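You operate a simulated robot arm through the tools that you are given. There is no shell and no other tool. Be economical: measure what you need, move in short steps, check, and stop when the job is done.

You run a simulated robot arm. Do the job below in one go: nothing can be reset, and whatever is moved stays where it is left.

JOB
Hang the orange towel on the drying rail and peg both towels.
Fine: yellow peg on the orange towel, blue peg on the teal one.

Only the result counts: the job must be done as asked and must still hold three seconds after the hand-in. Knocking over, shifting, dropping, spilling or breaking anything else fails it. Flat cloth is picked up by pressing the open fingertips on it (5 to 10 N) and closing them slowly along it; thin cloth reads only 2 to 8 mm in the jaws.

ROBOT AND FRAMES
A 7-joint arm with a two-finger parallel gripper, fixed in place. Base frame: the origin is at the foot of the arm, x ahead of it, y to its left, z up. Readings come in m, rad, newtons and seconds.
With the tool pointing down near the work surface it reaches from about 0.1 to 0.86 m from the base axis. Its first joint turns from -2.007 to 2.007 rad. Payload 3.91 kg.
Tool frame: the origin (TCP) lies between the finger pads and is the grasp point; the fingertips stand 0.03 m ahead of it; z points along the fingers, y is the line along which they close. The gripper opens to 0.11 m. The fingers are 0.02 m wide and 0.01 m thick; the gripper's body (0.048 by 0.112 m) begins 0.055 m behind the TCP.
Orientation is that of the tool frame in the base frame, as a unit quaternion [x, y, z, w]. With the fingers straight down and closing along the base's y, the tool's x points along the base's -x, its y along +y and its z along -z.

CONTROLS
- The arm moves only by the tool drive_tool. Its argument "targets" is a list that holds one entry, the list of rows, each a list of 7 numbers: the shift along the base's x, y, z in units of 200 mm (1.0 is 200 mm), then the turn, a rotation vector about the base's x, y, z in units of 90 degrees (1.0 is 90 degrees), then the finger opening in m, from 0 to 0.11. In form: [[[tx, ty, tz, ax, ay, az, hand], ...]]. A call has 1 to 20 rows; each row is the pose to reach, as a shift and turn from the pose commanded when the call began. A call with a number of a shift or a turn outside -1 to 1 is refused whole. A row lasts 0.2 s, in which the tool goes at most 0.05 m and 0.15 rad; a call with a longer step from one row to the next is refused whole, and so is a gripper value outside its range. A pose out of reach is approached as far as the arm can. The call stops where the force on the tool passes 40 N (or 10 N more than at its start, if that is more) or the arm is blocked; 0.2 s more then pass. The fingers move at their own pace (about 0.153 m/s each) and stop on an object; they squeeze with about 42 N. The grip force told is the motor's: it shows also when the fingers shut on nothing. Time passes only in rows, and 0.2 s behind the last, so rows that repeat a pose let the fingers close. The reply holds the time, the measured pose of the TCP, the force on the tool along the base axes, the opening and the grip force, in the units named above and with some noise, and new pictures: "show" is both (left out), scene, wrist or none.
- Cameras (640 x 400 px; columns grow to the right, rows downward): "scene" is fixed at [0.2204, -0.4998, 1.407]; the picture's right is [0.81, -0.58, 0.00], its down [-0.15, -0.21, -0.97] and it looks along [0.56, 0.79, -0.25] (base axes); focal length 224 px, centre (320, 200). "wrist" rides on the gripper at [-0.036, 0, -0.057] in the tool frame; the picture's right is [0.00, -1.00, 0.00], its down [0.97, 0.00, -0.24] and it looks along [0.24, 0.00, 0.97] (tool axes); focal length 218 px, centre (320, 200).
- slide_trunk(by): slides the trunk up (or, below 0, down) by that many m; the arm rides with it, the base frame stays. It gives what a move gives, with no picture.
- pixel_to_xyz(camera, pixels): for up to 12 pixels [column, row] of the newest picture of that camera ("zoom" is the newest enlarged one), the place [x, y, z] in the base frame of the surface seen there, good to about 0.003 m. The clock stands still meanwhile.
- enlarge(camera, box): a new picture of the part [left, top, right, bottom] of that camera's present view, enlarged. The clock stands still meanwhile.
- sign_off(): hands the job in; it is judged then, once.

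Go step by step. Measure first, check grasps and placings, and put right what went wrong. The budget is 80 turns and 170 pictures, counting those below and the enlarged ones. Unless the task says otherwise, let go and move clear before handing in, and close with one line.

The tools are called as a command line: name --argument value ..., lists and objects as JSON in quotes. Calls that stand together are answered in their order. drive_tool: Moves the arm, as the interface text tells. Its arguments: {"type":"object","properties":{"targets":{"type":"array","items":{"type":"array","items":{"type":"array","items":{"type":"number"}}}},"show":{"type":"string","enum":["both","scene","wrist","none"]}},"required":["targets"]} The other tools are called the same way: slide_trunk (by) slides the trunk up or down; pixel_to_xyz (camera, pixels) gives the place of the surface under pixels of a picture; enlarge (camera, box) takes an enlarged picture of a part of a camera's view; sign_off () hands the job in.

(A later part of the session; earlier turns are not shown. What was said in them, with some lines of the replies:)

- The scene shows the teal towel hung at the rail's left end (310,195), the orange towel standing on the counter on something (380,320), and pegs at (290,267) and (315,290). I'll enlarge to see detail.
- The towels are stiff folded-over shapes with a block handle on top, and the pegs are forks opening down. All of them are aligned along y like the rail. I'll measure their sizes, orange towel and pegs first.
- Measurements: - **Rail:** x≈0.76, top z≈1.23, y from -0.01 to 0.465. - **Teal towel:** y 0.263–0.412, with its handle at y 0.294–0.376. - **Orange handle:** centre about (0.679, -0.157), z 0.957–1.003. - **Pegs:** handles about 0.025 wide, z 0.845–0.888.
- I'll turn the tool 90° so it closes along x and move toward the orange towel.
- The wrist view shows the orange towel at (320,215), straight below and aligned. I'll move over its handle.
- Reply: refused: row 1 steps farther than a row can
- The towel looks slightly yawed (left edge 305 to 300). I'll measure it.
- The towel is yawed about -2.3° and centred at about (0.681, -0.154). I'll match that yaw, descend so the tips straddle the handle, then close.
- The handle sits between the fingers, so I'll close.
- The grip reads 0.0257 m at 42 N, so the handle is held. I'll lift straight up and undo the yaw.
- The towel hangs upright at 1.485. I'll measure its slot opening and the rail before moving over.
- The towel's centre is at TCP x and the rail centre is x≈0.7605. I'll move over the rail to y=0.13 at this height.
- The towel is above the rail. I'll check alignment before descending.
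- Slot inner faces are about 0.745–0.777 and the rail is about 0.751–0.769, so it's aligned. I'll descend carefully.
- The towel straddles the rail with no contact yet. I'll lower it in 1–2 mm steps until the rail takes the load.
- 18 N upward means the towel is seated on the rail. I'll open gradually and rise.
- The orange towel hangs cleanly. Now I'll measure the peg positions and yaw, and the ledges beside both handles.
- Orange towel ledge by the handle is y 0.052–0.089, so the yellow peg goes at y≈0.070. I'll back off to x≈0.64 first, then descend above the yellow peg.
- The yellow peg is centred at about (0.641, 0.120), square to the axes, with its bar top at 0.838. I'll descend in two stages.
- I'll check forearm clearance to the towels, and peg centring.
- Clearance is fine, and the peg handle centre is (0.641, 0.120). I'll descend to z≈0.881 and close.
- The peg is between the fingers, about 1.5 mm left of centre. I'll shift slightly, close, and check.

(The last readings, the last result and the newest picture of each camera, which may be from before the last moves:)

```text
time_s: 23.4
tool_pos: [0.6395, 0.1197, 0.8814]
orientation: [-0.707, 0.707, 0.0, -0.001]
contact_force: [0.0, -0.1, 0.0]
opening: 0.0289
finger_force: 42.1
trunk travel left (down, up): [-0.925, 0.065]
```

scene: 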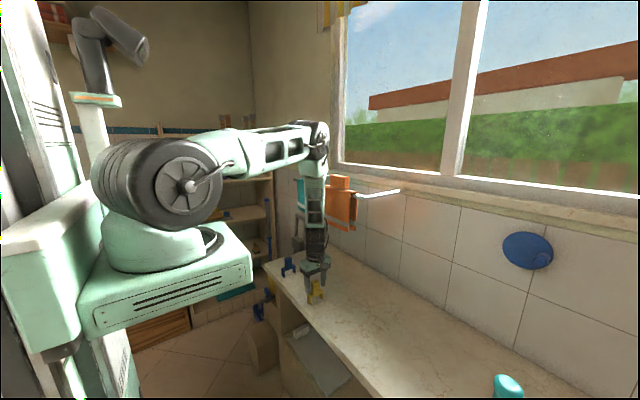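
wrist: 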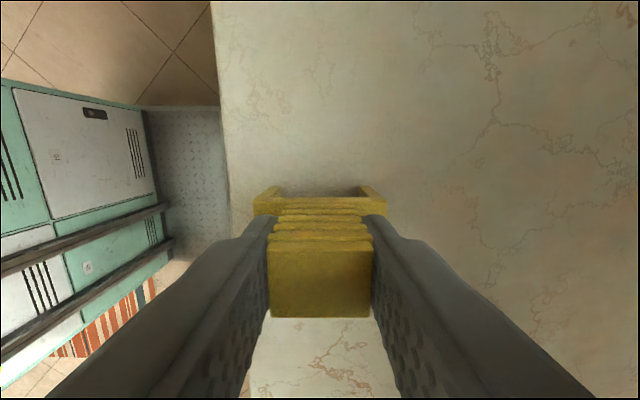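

Held at 0.0289 m. I'll lift straight up to about 1.40.

drive_tool --targets '[[[0, 0, 0.1, 0, 0, 0, 0.005], [0, 0, 0.25, 0, 0, 0, 0.005], [0, 0, 0.4, 0, 0, 0, 0.005], [0, 0, 0.6, 0, 0, 0, 0.005], [0, 0, 0.8, 0, 0, 0, 0.005], [0, 0, 1.0, 0, 0, 0, 0.005]]]' --show "none"

drive_tool --targets '[[[0, 0, 0.2, 0, 0, 0, 0.005], [0, 0, 0.4, 0, 0, 0, 0.005], [0, 0, 0.6, 0, 0, 0, 0.005], [0, 0, 0.8, 0, 0, 0, 0.005], [0, 0, 1.0, 0, 0, 0, 0.005]]]' --show "none"

drive_tool --targets '[[[0, -0.1, 0.2, 0, 0, 0, 0.005], [0, -0.2, 0.4, 0, 0, 0, 0.005], [0, -0.245, 0.6, 0, 0, 0, 0.005]]]'

```text
time_s: 24.8
tool_pos: [0.6381, 0.1229, 1.0824]
orientation: [0.707, -0.707, 0.0, 0.0]
contact_force: [0.1, -0.2, -1.2]
opening: 0.029
finger_force: 41.8
trunk travel left (down, up): [-0.925, 0.065]
```

```text
time_s: 26.0
tool_pos: [0.6399, 0.1201, 1.2822]
orientation: [-0.707, 0.707, 0.001, 0.0]
contact_force: [-0.3, 0.7, -0.7]
opening: 0.0292
finger_force: 41.7
trunk travel left (down, up): [-0.925, 0.065]
```

```text
time_s: 26.8
tool_pos: [0.6386, 0.0706, 1.4012]
orientation: [-0.707, 0.708, 0.0, 0.0]
contact_force: [-0.1, 0.1, 0.5]
opening: 0.0288
finger_force: 41.8
trunk travel left (down, up): [-0.925, 0.065]
```

scene: 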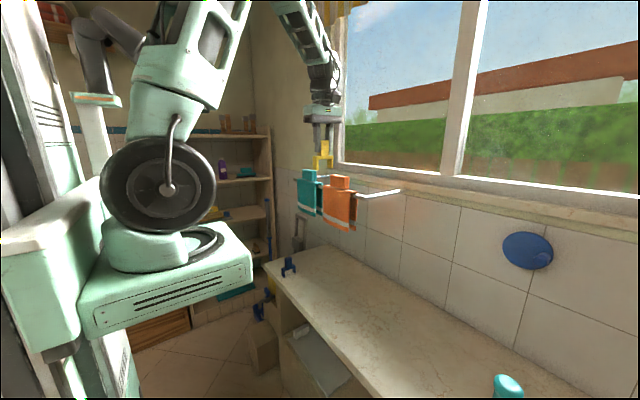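
wrist: 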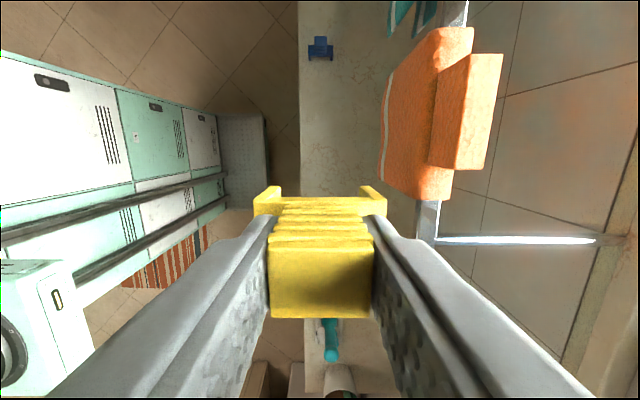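

I'll confirm the ledge extent and the peg's place relative to the TCP.

pixel_to_xyz --camera "wrist" --pixels '[[408, 192], [440, 195], [435, 163], [480, 166], [445, 75], [495, 75], [412, 120], [260, 205], [380, 205], [320, 205], [320, 290]]'

enlarge --camera "scene" --box '[290, 100, 380, 235]'

```text
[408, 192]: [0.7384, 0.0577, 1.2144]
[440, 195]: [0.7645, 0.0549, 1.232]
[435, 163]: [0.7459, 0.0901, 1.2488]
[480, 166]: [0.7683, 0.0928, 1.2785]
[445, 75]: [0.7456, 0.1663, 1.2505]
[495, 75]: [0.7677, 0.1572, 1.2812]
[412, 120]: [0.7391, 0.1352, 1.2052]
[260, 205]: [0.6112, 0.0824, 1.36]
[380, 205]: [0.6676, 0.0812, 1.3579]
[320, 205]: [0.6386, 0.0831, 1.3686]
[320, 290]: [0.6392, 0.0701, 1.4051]
```

```text
2.96 times, centred on (335, 168) of scene
```

zoom: 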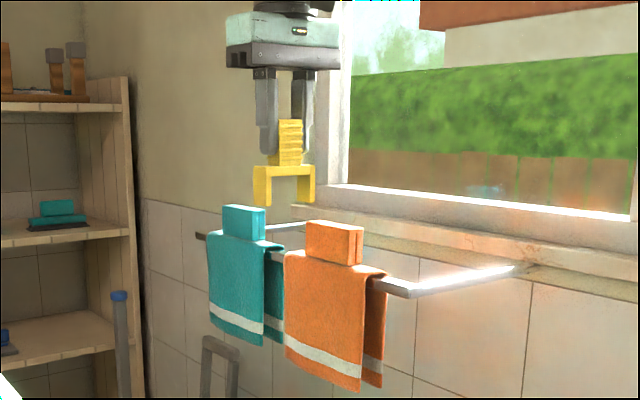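

Peg centre is about (0.639, 0.071), and the ledge runs y 0.052–0.090. I'll move to x=0.760 above the ledge.

drive_tool --targets '[[[0.2, -0.008, 0, 0, 0, 0, 0.005], [0.4, -0.008, 0, 0, 0, 0, 0.005], [0.55, -0.008, 0, 0, 0, 0, 0.005], [0.605, -0.008, 0, 0, 0, 0, 0.005], [0.605, -0.008, 0, 0, 0, 0, 0.005], [0.605, -0.008, -0.1, 0, 0, 0, 0.005]]]'

enlarge --camera "scene" --box '[300, 110, 400, 235]'

```text
time_s: 28.2
tool_pos: [0.7603, 0.0694, 1.3822]
orientation: [0.708, -0.707, 0.001, -0.001]
contact_force: [0.2, 0.2, -0.1]
opening: 0.0288
finger_force: 42.3
trunk travel left (down, up): [-0.925, 0.065]
```

scene: 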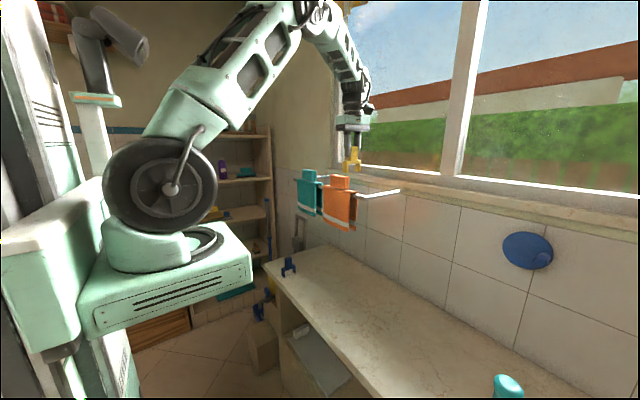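
wrist: 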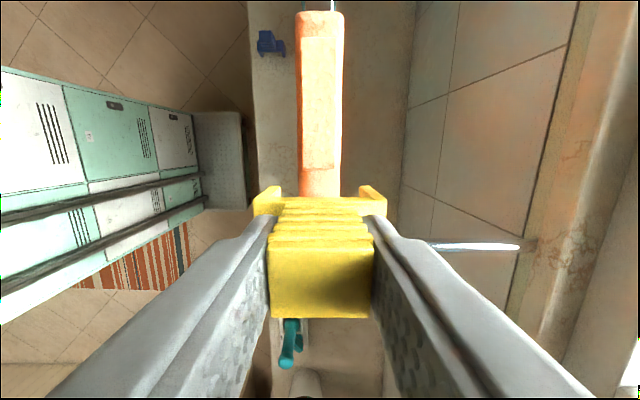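

```text
3.20 times, centred on (350, 172) of scene
```

zoom: 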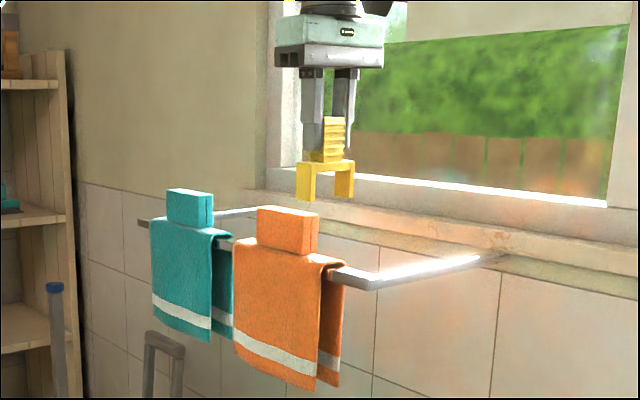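

Centred. I'll lower slowly over the ledge.

drive_tool --targets '[[[0, 0, -0.1, 0, 0, 0, 0.005], [0, 0, -0.2, 0, 0, 0, 0.005], [0, 0, -0.28, 0, 0, 0, 0.005], [0, 0, -0.34, 0, 0, 0, 0.005], [0, 0, -0.39, 0, 0, 0, 0.005]]]'

enlarge --camera "scene" --box '[300, 135, 400, 235]'

```text
time_s: 29.4
tool_pos: [0.7599, 0.0705, 1.303]
orientation: [0.708, -0.707, 0.001, 0.0]
contact_force: [-0.3, 0.4, -1.0]
opening: 0.0291
finger_force: 41.6
trunk travel left (down, up): [-0.925, 0.065]
```

scene: 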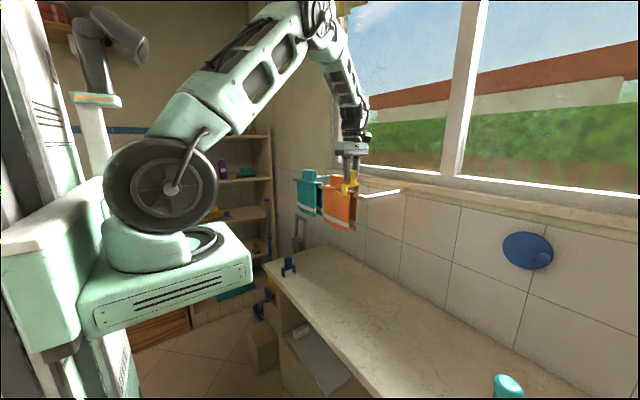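
wrist: 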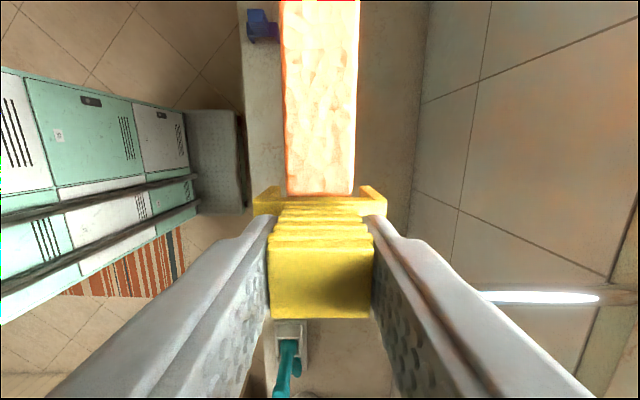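

```text
4.00 times, centred on (350, 185) of scene
```

zoom: 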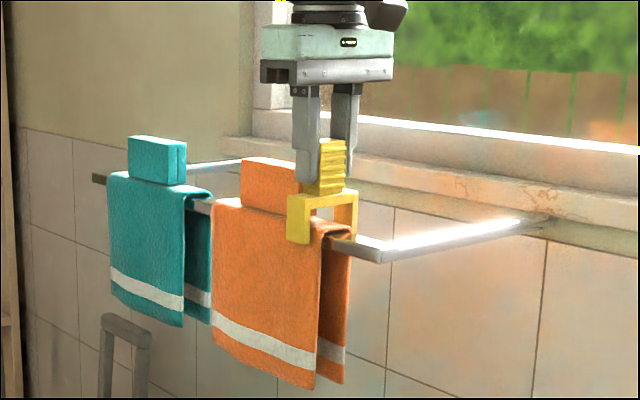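

The legs straddle the fold with no contact. I'll continue gently.

drive_tool --targets '[[[0, 0, -0.015, 0, 0, 0, 0.005], [0, 0, -0.03, 0, 0, 0, 0.005], [0, 0, -0.04, 0, 0, 0, 0.005], [0, 0, -0.045, 0, 0, 0, 0.005]]]' --show "none"

```text
time_s: 30.4
tool_pos: [0.7612, 0.0691, 1.2943]
orientation: [-0.707, 0.707, 0.0, 0.0]
contact_force: [0.5, -0.5, 0.0]
opening: 0.0289
finger_force: 42.1
trunk travel left (down, up): [-0.925, 0.065]
```

drive_tool --targets '[[[0, 0, -0.005, 0, 0, 0, 0.005], [0, 0, -0.01, 0, 0, 0, 0.005], [0, 0, -0.015, 0, 0, 0, 0.005]]]' --show "none"

enlarge --camera "scene" --box '[320, 160, 380, 235]'

```text
time_s: 31.2
tool_pos: [0.7604, 0.0698, 1.2916]
orientation: [0.707, -0.707, 0.0, 0.0]
contact_force: [0.1, -0.6, -0.5]
opening: 0.0289
finger_force: 41.8
trunk travel left (down, up): [-0.925, 0.065]
```

```text
5.33 times, centred on (350, 198) of scene
```

zoom: 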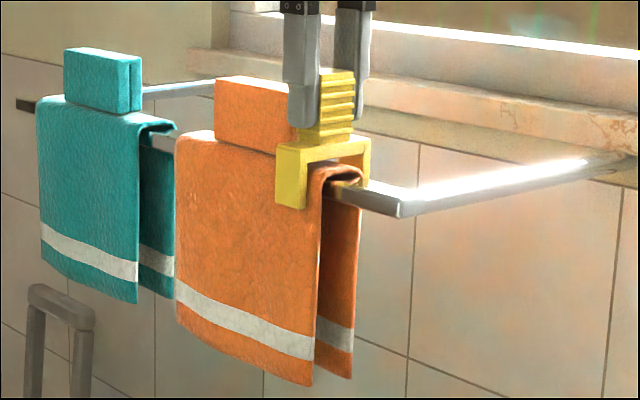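

There is still a gap of a few mm under the bar. Continuing.

drive_tool --targets '[[[0, 0, -0.005, 0, 0, 0, 0.005], [0, 0, -0.01, 0, 0, 0, 0.005], [0, 0, -0.015, 0, 0, 0, 0.005]]]' --show "none"

drive_tool --targets '[[[0, 0, -0.005, 0, 0, 0, 0.005], [0, 0, -0.01, 0, 0, 0, 0.005]]]' --show "none"

```text
time_s: 32.0
tool_pos: [0.7604, 0.0695, 1.2871]
orientation: [0.707, -0.707, 0.001, 0.0]
contact_force: [-0.4, 0.2, -1.1]
opening: 0.0289
finger_force: 42.2
trunk travel left (down, up): [-0.925, 0.065]
```

```text
time_s: 32.6
tool_pos: [0.7606, 0.0691, 1.2882]
orientation: [0.707, -0.707, 0.0, -0.002]
contact_force: [-0.4, -0.5, 13.3]
opening: 0.0291
finger_force: 42.0
trunk travel left (down, up): [-0.925, 0.065]
```

13 N means it's seated. I'll release and rise.

drive_tool --targets '[[[0, 0, 0.005, 0, 0, 0, 0.005], [0, 0, 0.005, 0, 0, 0, 0.035], [0, 0, 0.005, 0, 0, 0, 0.06], [0, 0, 0.1, 0, 0, 0, 0.06], [0, 0, 0.3, 0, 0, 0, 0.06], [0, 0, 0.5, 0, 0, 0, 0.06]]]'

enlarge --camera "scene" --box '[320, 160, 380, 235]'

```text
time_s: 34.0
tool_pos: [0.7609, 0.0705, 1.3872]
orientation: [0.707, -0.707, -0.001, 0.0]
contact_force: [-0.4, -0.4, -0.6]
opening: 0.0601
finger_force: 0.1
trunk travel left (down, up): [-0.925, 0.065]
```

scene: 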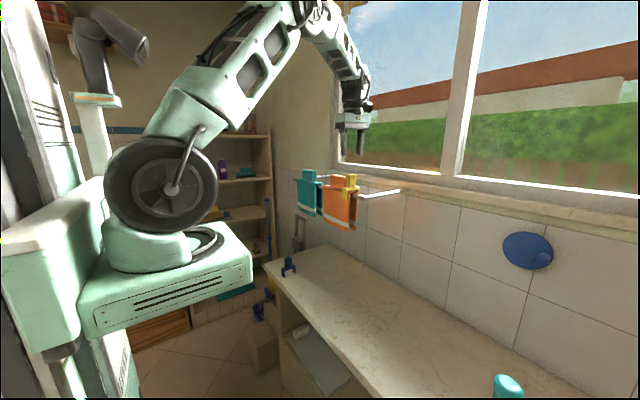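
wrist: 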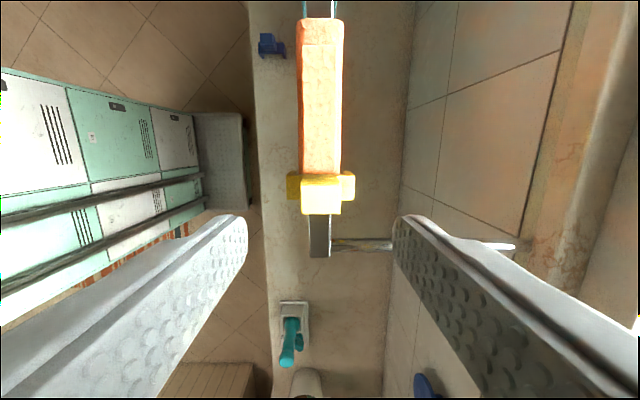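

```text
5.33 times, centred on (350, 198) of scene
```

zoom: 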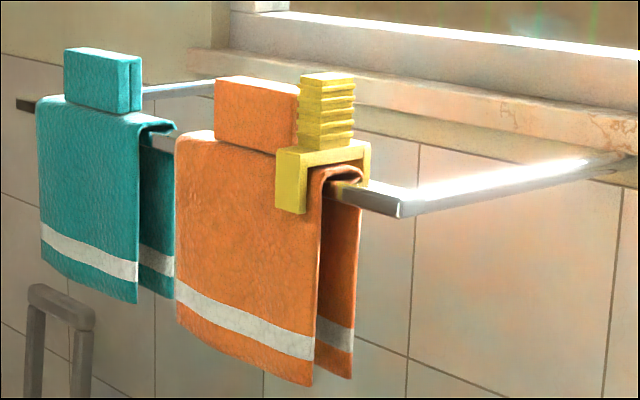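

The yellow peg is seated on the orange towel. Now for the blue peg: back off, move to y≈0.337, and descend.

drive_tool --targets '[[[-0.2, 0, 0.05, 0, 0, 0, 0.06], [-0.4, 0, 0.05, 0, 0, 0, 0.06], [-0.595, 0.05, 0.05, 0, 0, 0, 0.06], [-0.595, 0.25, 0.05, 0, 0, 0, 0.06], [-0.595, 0.45, 0.05, 0, 0, 0, 0.06], [-0.595, 0.65, 0.05, 0, 0, 0, 0.06], [-0.595, 0.85, 0.0, 0, 0, 0, 0.06], [-0.595, 1.0, -0.05, 0, 0, 0, 0.06]]]' --show "none"

drive_tool --targets '[[[0, 0.15, -0.1, 0, 0, 0, 0.06], [0, 0.3375, -0.2, 0, 0, 0, 0.06], [0, 0.3375, -0.4, 0, 0, 0, 0.06], [0, 0.3375, -0.6, 0, 0, 0, 0.06], [0, 0.3375, -0.8, 0, 0, 0, 0.06], [0, 0.3375, -0.98, 0, 0, 0, 0.06]]]'

```text
time_s: 35.8
tool_pos: [0.6428, 0.2721, 1.3774]
orientation: [-0.707, 0.707, -0.001, 0.001]
contact_force: [1.0, -0.7, 0.3]
opening: 0.0602
finger_force: 0.0
trunk travel left (down, up): [-0.925, 0.065]
```

```text
time_s: 37.2
tool_pos: [0.6422, 0.338, 1.1811]
orientation: [-0.707, 0.707, 0.0, 0.0]
contact_force: [0.2, -0.5, -0.3]
opening: 0.06
finger_force: 0.1
trunk travel left (down, up): [-0.925, 0.065]
```

scene: 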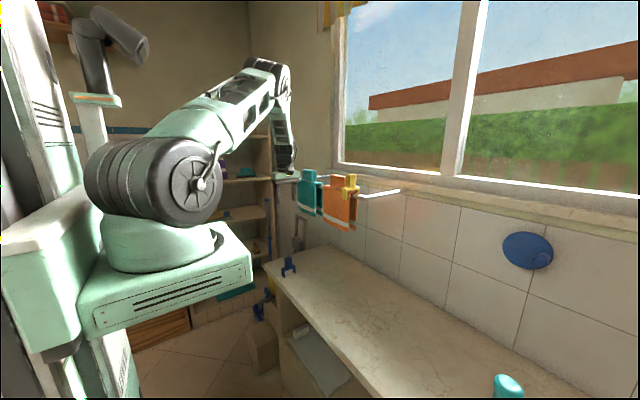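
wrist: 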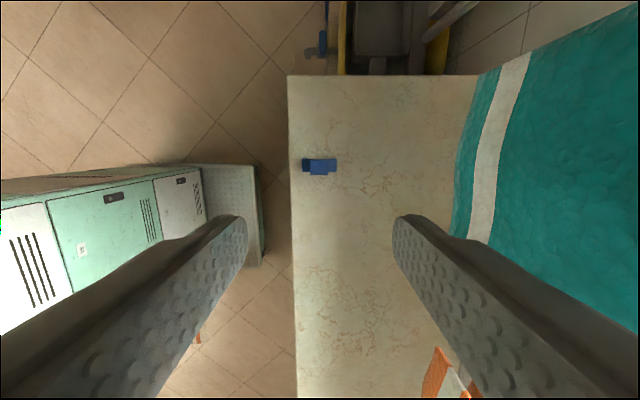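

pixel_to_xyz --camera "wrist" --pixels '[[320, 168], [313, 168], [328, 168], [320, 173], [320, 162], [305, 162], [335, 162]]'

drive_tool --targets '[[[0, 0, -0.2, 0, 0, 0, 0.06], [0, 0, -0.4, 0, 0, 0, 0.06], [0, 0, -0.6, 0, 0, 0, 0.06], [0, 0, -0.8, 0, 0, 0, 0.06], [0, 0, -1.0, 0, 0, 0, 0.06]]]'

```text
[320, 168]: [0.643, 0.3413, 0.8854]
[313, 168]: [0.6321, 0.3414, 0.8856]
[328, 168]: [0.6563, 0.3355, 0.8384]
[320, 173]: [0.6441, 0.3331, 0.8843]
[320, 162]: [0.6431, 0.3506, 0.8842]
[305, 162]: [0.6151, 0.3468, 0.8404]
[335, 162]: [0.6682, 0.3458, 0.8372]
```

```text
time_s: 38.4
tool_pos: [0.643, 0.3377, 0.9819]
orientation: [-0.707, 0.707, -0.001, 0.001]
contact_force: [0.4, -0.4, 0.0]
opening: 0.0599
finger_force: 0.2
trunk travel left (down, up): [-0.925, 0.065]
```

scene: 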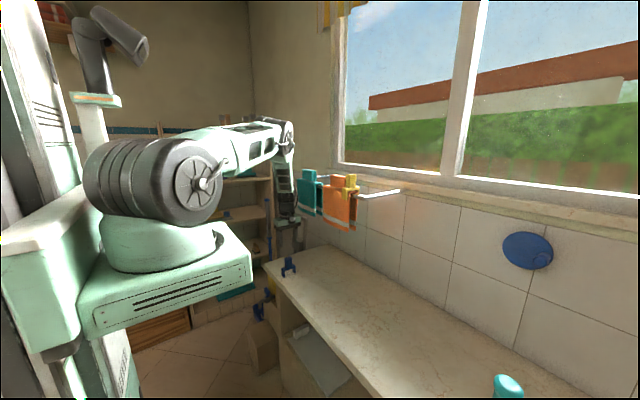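
wrist: 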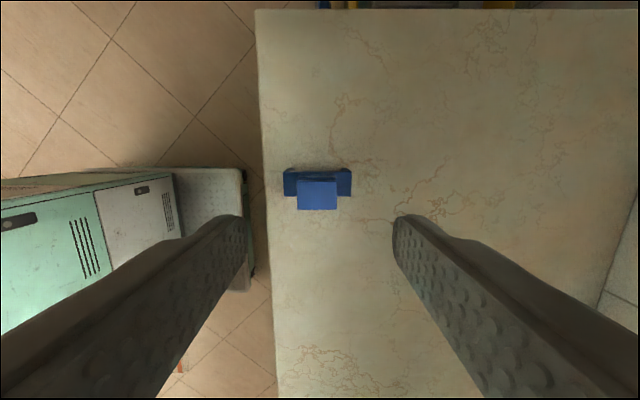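

pixel_to_xyz --camera "wrist" --pixels '[[299, 195], [335, 195], [317, 182], [317, 208]]'

pixel_to_xyz --camera "scene" --pixels '[[291, 155], [293, 175], [296, 190], [294, 205], [291, 130]]'

```text
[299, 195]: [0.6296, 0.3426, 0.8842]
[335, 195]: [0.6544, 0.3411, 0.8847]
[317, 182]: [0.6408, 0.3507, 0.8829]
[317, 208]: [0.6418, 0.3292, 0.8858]
```

```text
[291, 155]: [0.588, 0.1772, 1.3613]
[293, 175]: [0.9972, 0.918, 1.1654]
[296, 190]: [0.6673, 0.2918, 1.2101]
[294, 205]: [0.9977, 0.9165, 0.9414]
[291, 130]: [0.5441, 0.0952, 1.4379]
```

The blue peg is centred at (0.642, 0.340) and the forearm clears the teal towel. I'll descend and close.

drive_tool --targets '[[[-0.003, 0.01, -0.2, 0, 0, 0, 0.06], [-0.003, 0.01, -0.38, 0, 0, 0, 0.06], [-0.003, 0.01, -0.505, 0, 0, 0, 0.06], [-0.003, 0.01, -0.505, 0, 0, 0, 0.045], [-0.003, 0.01, -0.505, 0, 0, 0, 0.03], [-0.003, 0.01, -0.505, 0, 0, 0, 0.015], [-0.003, 0.01, -0.505, 0, 0, 0, 0.005], [-0.003, 0.01, -0.505, 0, 0, 0, 0.005]]]'

```text
time_s: 40.2
tool_pos: [0.6401, 0.3388, 0.8806]
orientation: [0.708, -0.707, 0.0, 0.0]
contact_force: [0.7, -0.3, 0.2]
opening: 0.0289
finger_force: 41.7
trunk travel left (down, up): [-0.925, 0.065]
```

scene: 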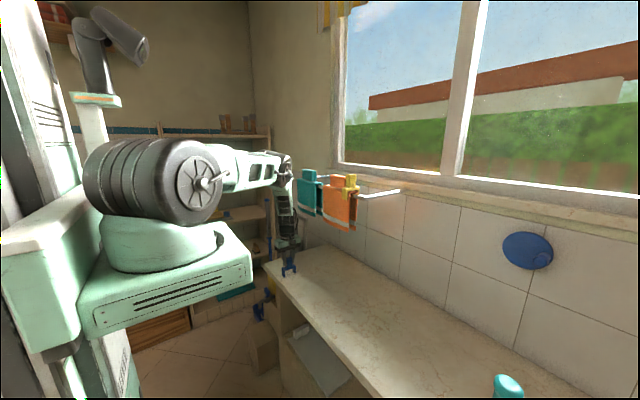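
wrist: 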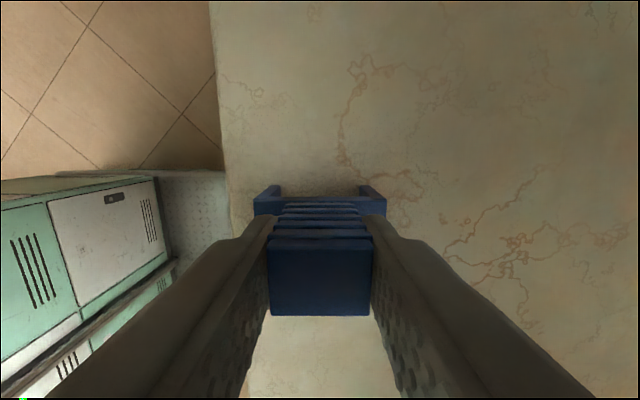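

Held at 0.0289 m. I'll lift straight up, then move to y≈0.277 in front of the teal towel.

drive_tool --targets '[[[0, 0, 0.1, 0, 0, 0, 0.005], [0, 0, 0.25, 0, 0, 0, 0.005], [0, 0, 0.4, 0, 0, 0, 0.005], [0, 0, 0.6, 0, 0, 0, 0.005], [0, 0, 0.8, 0, 0, 0, 0.005], [0, 0, 1.0, 0, 0, 0, 0.005]]]' --show "none"

drive_tool --targets '[[[0, 0, 0.2, 0, 0, 0, 0.005], [0, 0, 0.4, 0, 0, 0, 0.005], [0, 0, 0.6, 0, 0, 0, 0.005], [0, 0, 0.8, 0, 0, 0, 0.005], [0, 0, 1.0, 0, 0, 0, 0.005]]]' --show "none"

drive_tool --targets '[[[0, -0.1, 0.2, 0, 0, 0, 0.005], [0, -0.2, 0.4, 0, 0, 0, 0.005], [0, -0.31, 0.6, 0, 0, 0, 0.005]]]'

```text
time_s: 41.6
tool_pos: [0.6421, 0.3391, 1.0813]
orientation: [0.708, -0.706, -0.001, 0.001]
contact_force: [0.4, 1.1, -0.2]
opening: 0.0291
finger_force: 42.2
trunk travel left (down, up): [-0.925, 0.065]
```

```text
time_s: 42.8
tool_pos: [0.6421, 0.34, 1.2804]
orientation: [0.708, -0.706, -0.001, 0.001]
contact_force: [0.6, -0.4, -0.7]
opening: 0.029
finger_force: 42.0
trunk travel left (down, up): [-0.925, 0.065]
```

```text
time_s: 43.6
tool_pos: [0.6417, 0.2768, 1.3991]
orientation: [-0.707, 0.708, 0.0, 0.001]
contact_force: [0.1, 0.2, -0.2]
opening: 0.0289
finger_force: 41.8
trunk travel left (down, up): [-0.925, 0.065]
```

scene: 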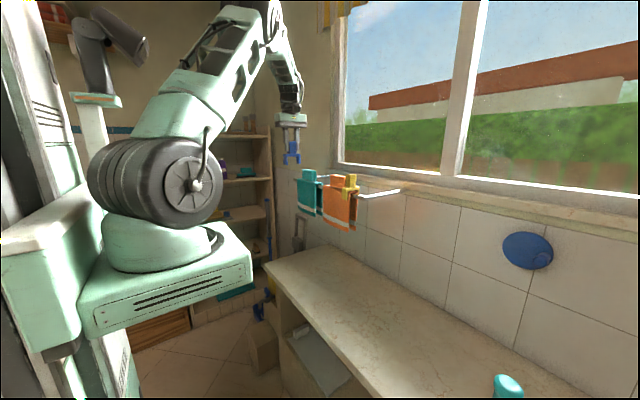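
wrist: 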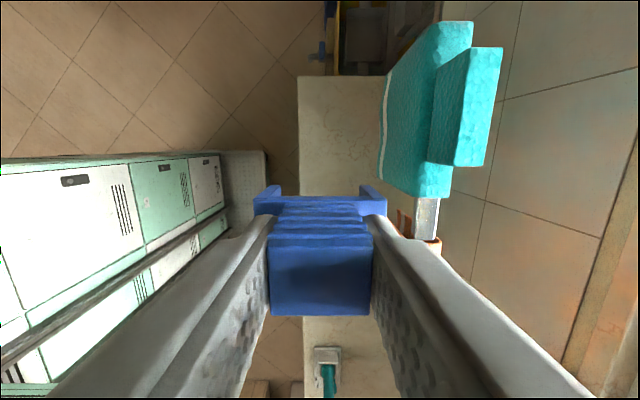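

pixel_to_xyz --camera "wrist" --pixels '[[412, 190], [440, 192], [433, 160], [478, 162], [450, 192], [412, 120], [290, 203], [355, 203], [320, 290], [430, 225]]'

```text
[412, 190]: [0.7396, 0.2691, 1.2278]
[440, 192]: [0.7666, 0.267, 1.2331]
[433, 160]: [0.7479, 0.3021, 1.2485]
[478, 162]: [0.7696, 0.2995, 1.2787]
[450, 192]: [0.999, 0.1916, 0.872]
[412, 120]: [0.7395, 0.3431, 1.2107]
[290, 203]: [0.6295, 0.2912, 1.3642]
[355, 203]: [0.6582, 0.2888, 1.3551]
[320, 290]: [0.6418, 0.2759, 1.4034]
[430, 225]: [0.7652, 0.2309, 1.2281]
```

The ledge runs y 0.262–0.298 and the peg is at 0.277, so that's good. I'll move to x=0.760 above it.

drive_tool --targets '[[[0.2, 0, 0, 0, 0, 0, 0.005], [0.4, 0, 0, 0, 0, 0, 0.005], [0.55, 0, 0, 0, 0, 0, 0.005], [0.593, 0, 0, 0, 0, 0, 0.005], [0.593, 0, 0, 0, 0, 0, 0.005], [0.593, 0, -0.1, 0, 0, 0, 0.005]]]'

enlarge --camera "scene" --box '[280, 120, 370, 235]'

```text
time_s: 45.0
tool_pos: [0.7599, 0.277, 1.3802]
orientation: [-0.707, 0.707, -0.001, 0.0]
contact_force: [0.8, -0.7, 0.7]
opening: 0.029
finger_force: 41.9
trunk travel left (down, up): [-0.925, 0.065]
```

scene: 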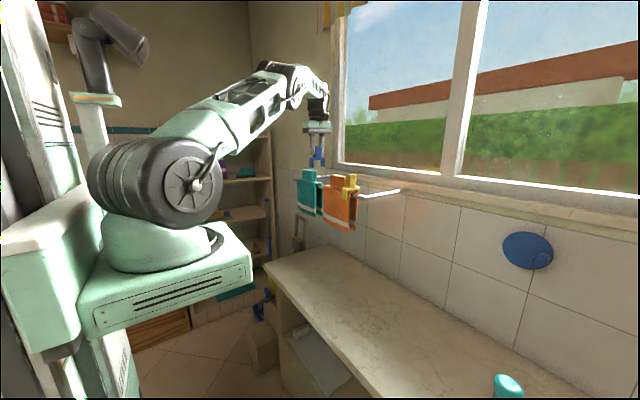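
wrist: 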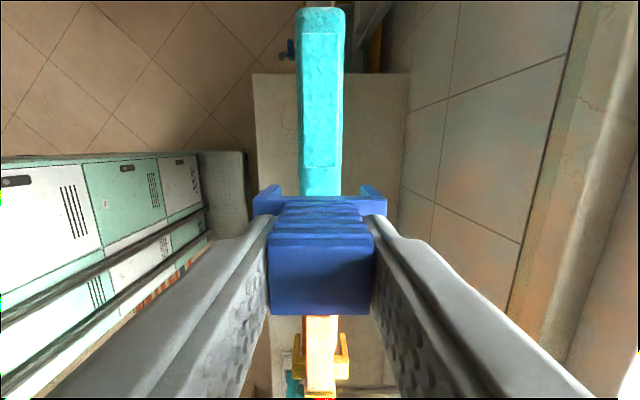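

```text
3.48 times, centred on (325, 178) of scene
```

zoom: 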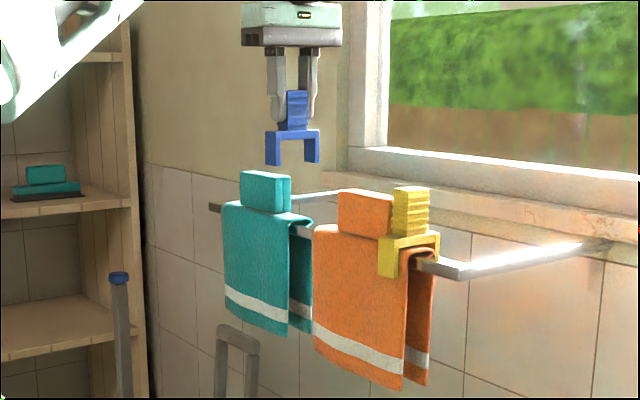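

Everything is aligned as it was for the yellow peg, so I'll lower to 1.300 first.

drive_tool --targets '[[[0, 0, -0.1, 0, 0, 0, 0.005], [0, 0, -0.2, 0, 0, 0, 0.005], [0, 0, -0.28, 0, 0, 0, 0.005], [0, 0, -0.34, 0, 0, 0, 0.005], [0, 0, -0.39, 0, 0, 0, 0.005], [0, 0, -0.42, 0, 0, 0, 0.005]]]'

enlarge --camera "scene" --box '[280, 150, 370, 235]'

```text
time_s: 46.4
tool_pos: [0.7595, 0.2781, 1.2941]
orientation: [-0.707, 0.707, -0.001, 0.0]
contact_force: [0.0, 0.0, 0.0]
opening: 0.0292
finger_force: 42.6
trunk travel left (down, up): [-0.925, 0.065]
```

scene: 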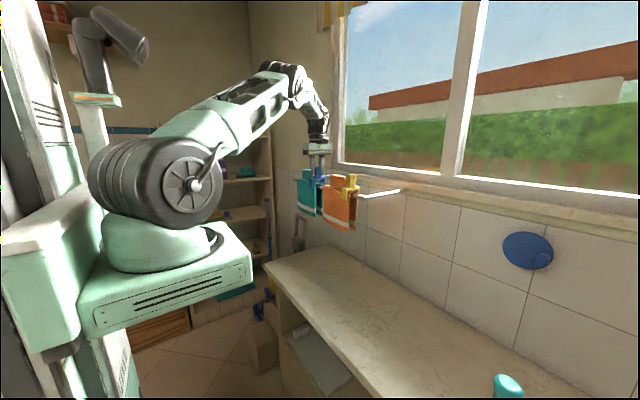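
wrist: 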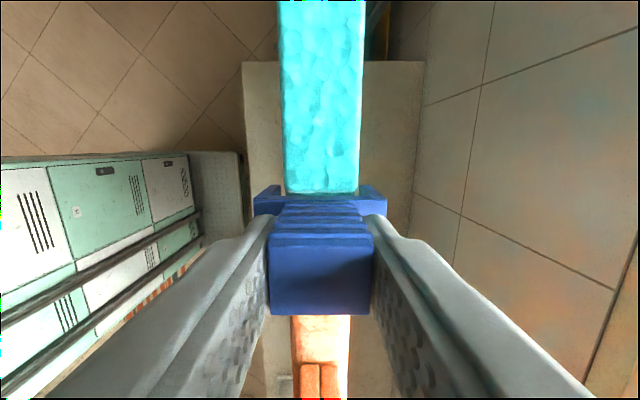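

```text
4.71 times, centred on (325, 192) of scene
```

zoom: 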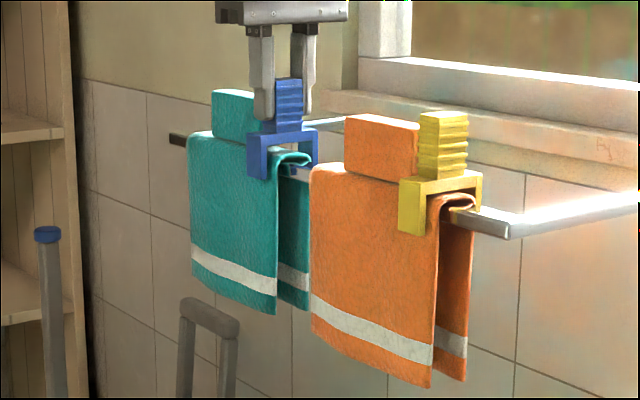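

The blue peg straddles the fold with a few mm left, so I'll step down until contact (expected near 1.288).

drive_tool --targets '[[[0, 0, -0.01, 0, 0, 0, 0.005], [0, 0, -0.02, 0, 0, 0, 0.005], [0, 0, -0.025, 0, 0, 0, 0.005]]]' --show "none"

drive_tool --targets '[[[0, 0, -0.005, 0, 0, 0, 0.005], [0, 0, -0.01, 0, 0, 0, 0.005]]]' --show "none"

```text
time_s: 47.2
tool_pos: [0.7596, 0.2767, 1.2903]
orientation: [0.707, -0.707, 0.001, 0.0]
contact_force: [0.2, -0.4, 0.8]
opening: 0.0289
finger_force: 42.0
trunk travel left (down, up): [-0.925, 0.065]
```

```text
time_s: 47.8
tool_pos: [0.7604, 0.2775, 1.2879]
orientation: [-0.707, 0.707, 0.0, 0.0]
contact_force: [0.1, -0.1, 0.3]
opening: 0.0289
finger_force: 41.8
trunk travel left (down, up): [-0.925, 0.065]
```

drive_tool --targets '[[[0, 0, -0.005, 0, 0, 0, 0.005], [0, 0, -0.01, 0, 0, 0, 0.005]]]' --show "none"

```text
time_s: 48.4
tool_pos: [0.7606, 0.2773, 1.2881]
orientation: [0.707, -0.707, 0.0, -0.001]
contact_force: [-0.2, -0.8, 8.1]
opening: 0.0287
finger_force: 42.4
trunk travel left (down, up): [-0.925, 0.065]
```

8 N means it's seated. I'll release, rise and back away.

drive_tool --targets '[[[0, 0, 0.003, 0, 0, 0, 0.005], [0, 0, 0.003, 0, 0, 0, 0.035], [0, 0, 0.003, 0, 0, 0, 0.06], [0, 0, 0.1, 0, 0, 0, 0.06], [0, 0, 0.3, 0, 0, 0, 0.06], [0, 0, 0.5, 0, 0, 0, 0.06], [0, 0, 0.7, 0, 0, 0, 0.06], [-0.2, 0, 0.7, 0, 0, 0, 0.06], [-0.4, 0, 0.7, 0, 0, 0, 0.06], [-0.6, 0, 0.7, 0, 0, 0, 0.06], [-0.6, 0, 0.7, 0, 0, 0, 0.06], [-0.6, 0, 0.7, 0, 0, 0, 0.06]]]'

enlarge --camera "scene" --box '[280, 150, 370, 235]'

```text
time_s: 51.0
tool_pos: [0.641, 0.2768, 1.4281]
orientation: [0.707, -0.707, 0.0, 0.0]
contact_force: [1.0, -0.4, -0.2]
opening: 0.0599
finger_force: 0.1
out of reach, approached as far as the arm can: row 7
trunk travel left (down, up): [-0.925, 0.065]
```

scene: 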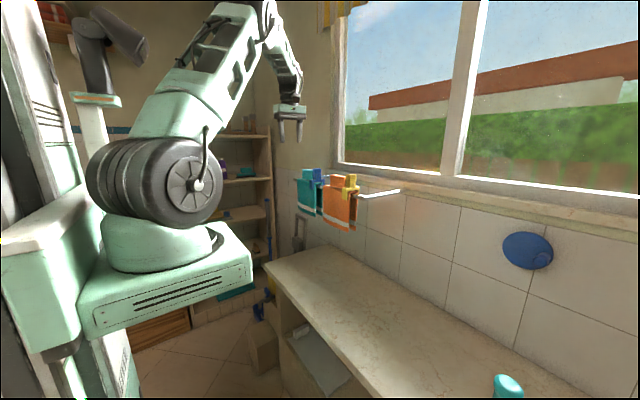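
wrist: 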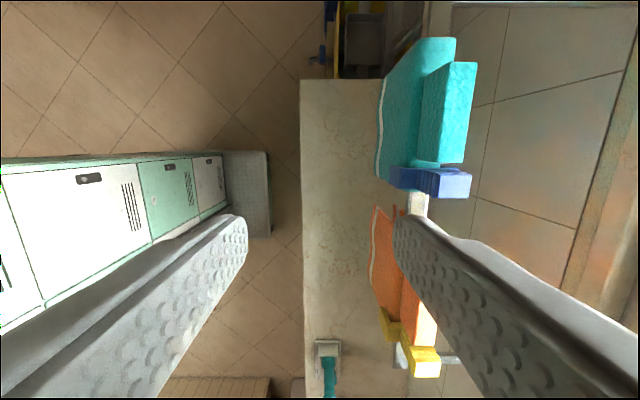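

```text
4.71 times, centred on (325, 192) of scene
```

zoom: 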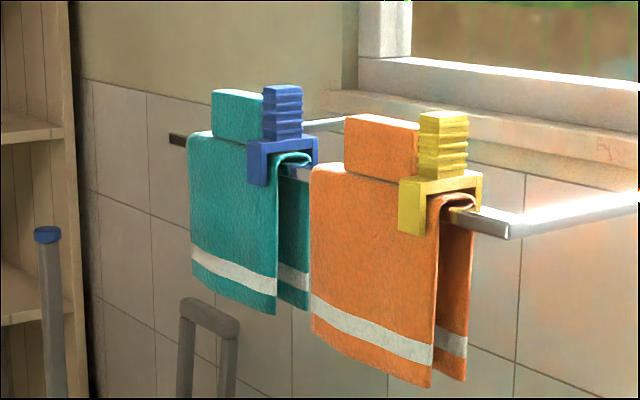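

Both towels hang on the rail, with the blue peg on the teal towel and the yellow peg on the orange one. The hand is clear, so I'm handing in.

sign_off

```text
The job is handed in.
```

The orange towel is hung on the rail, with the yellow peg on it and the blue peg on the teal towel, and the job is handed in.
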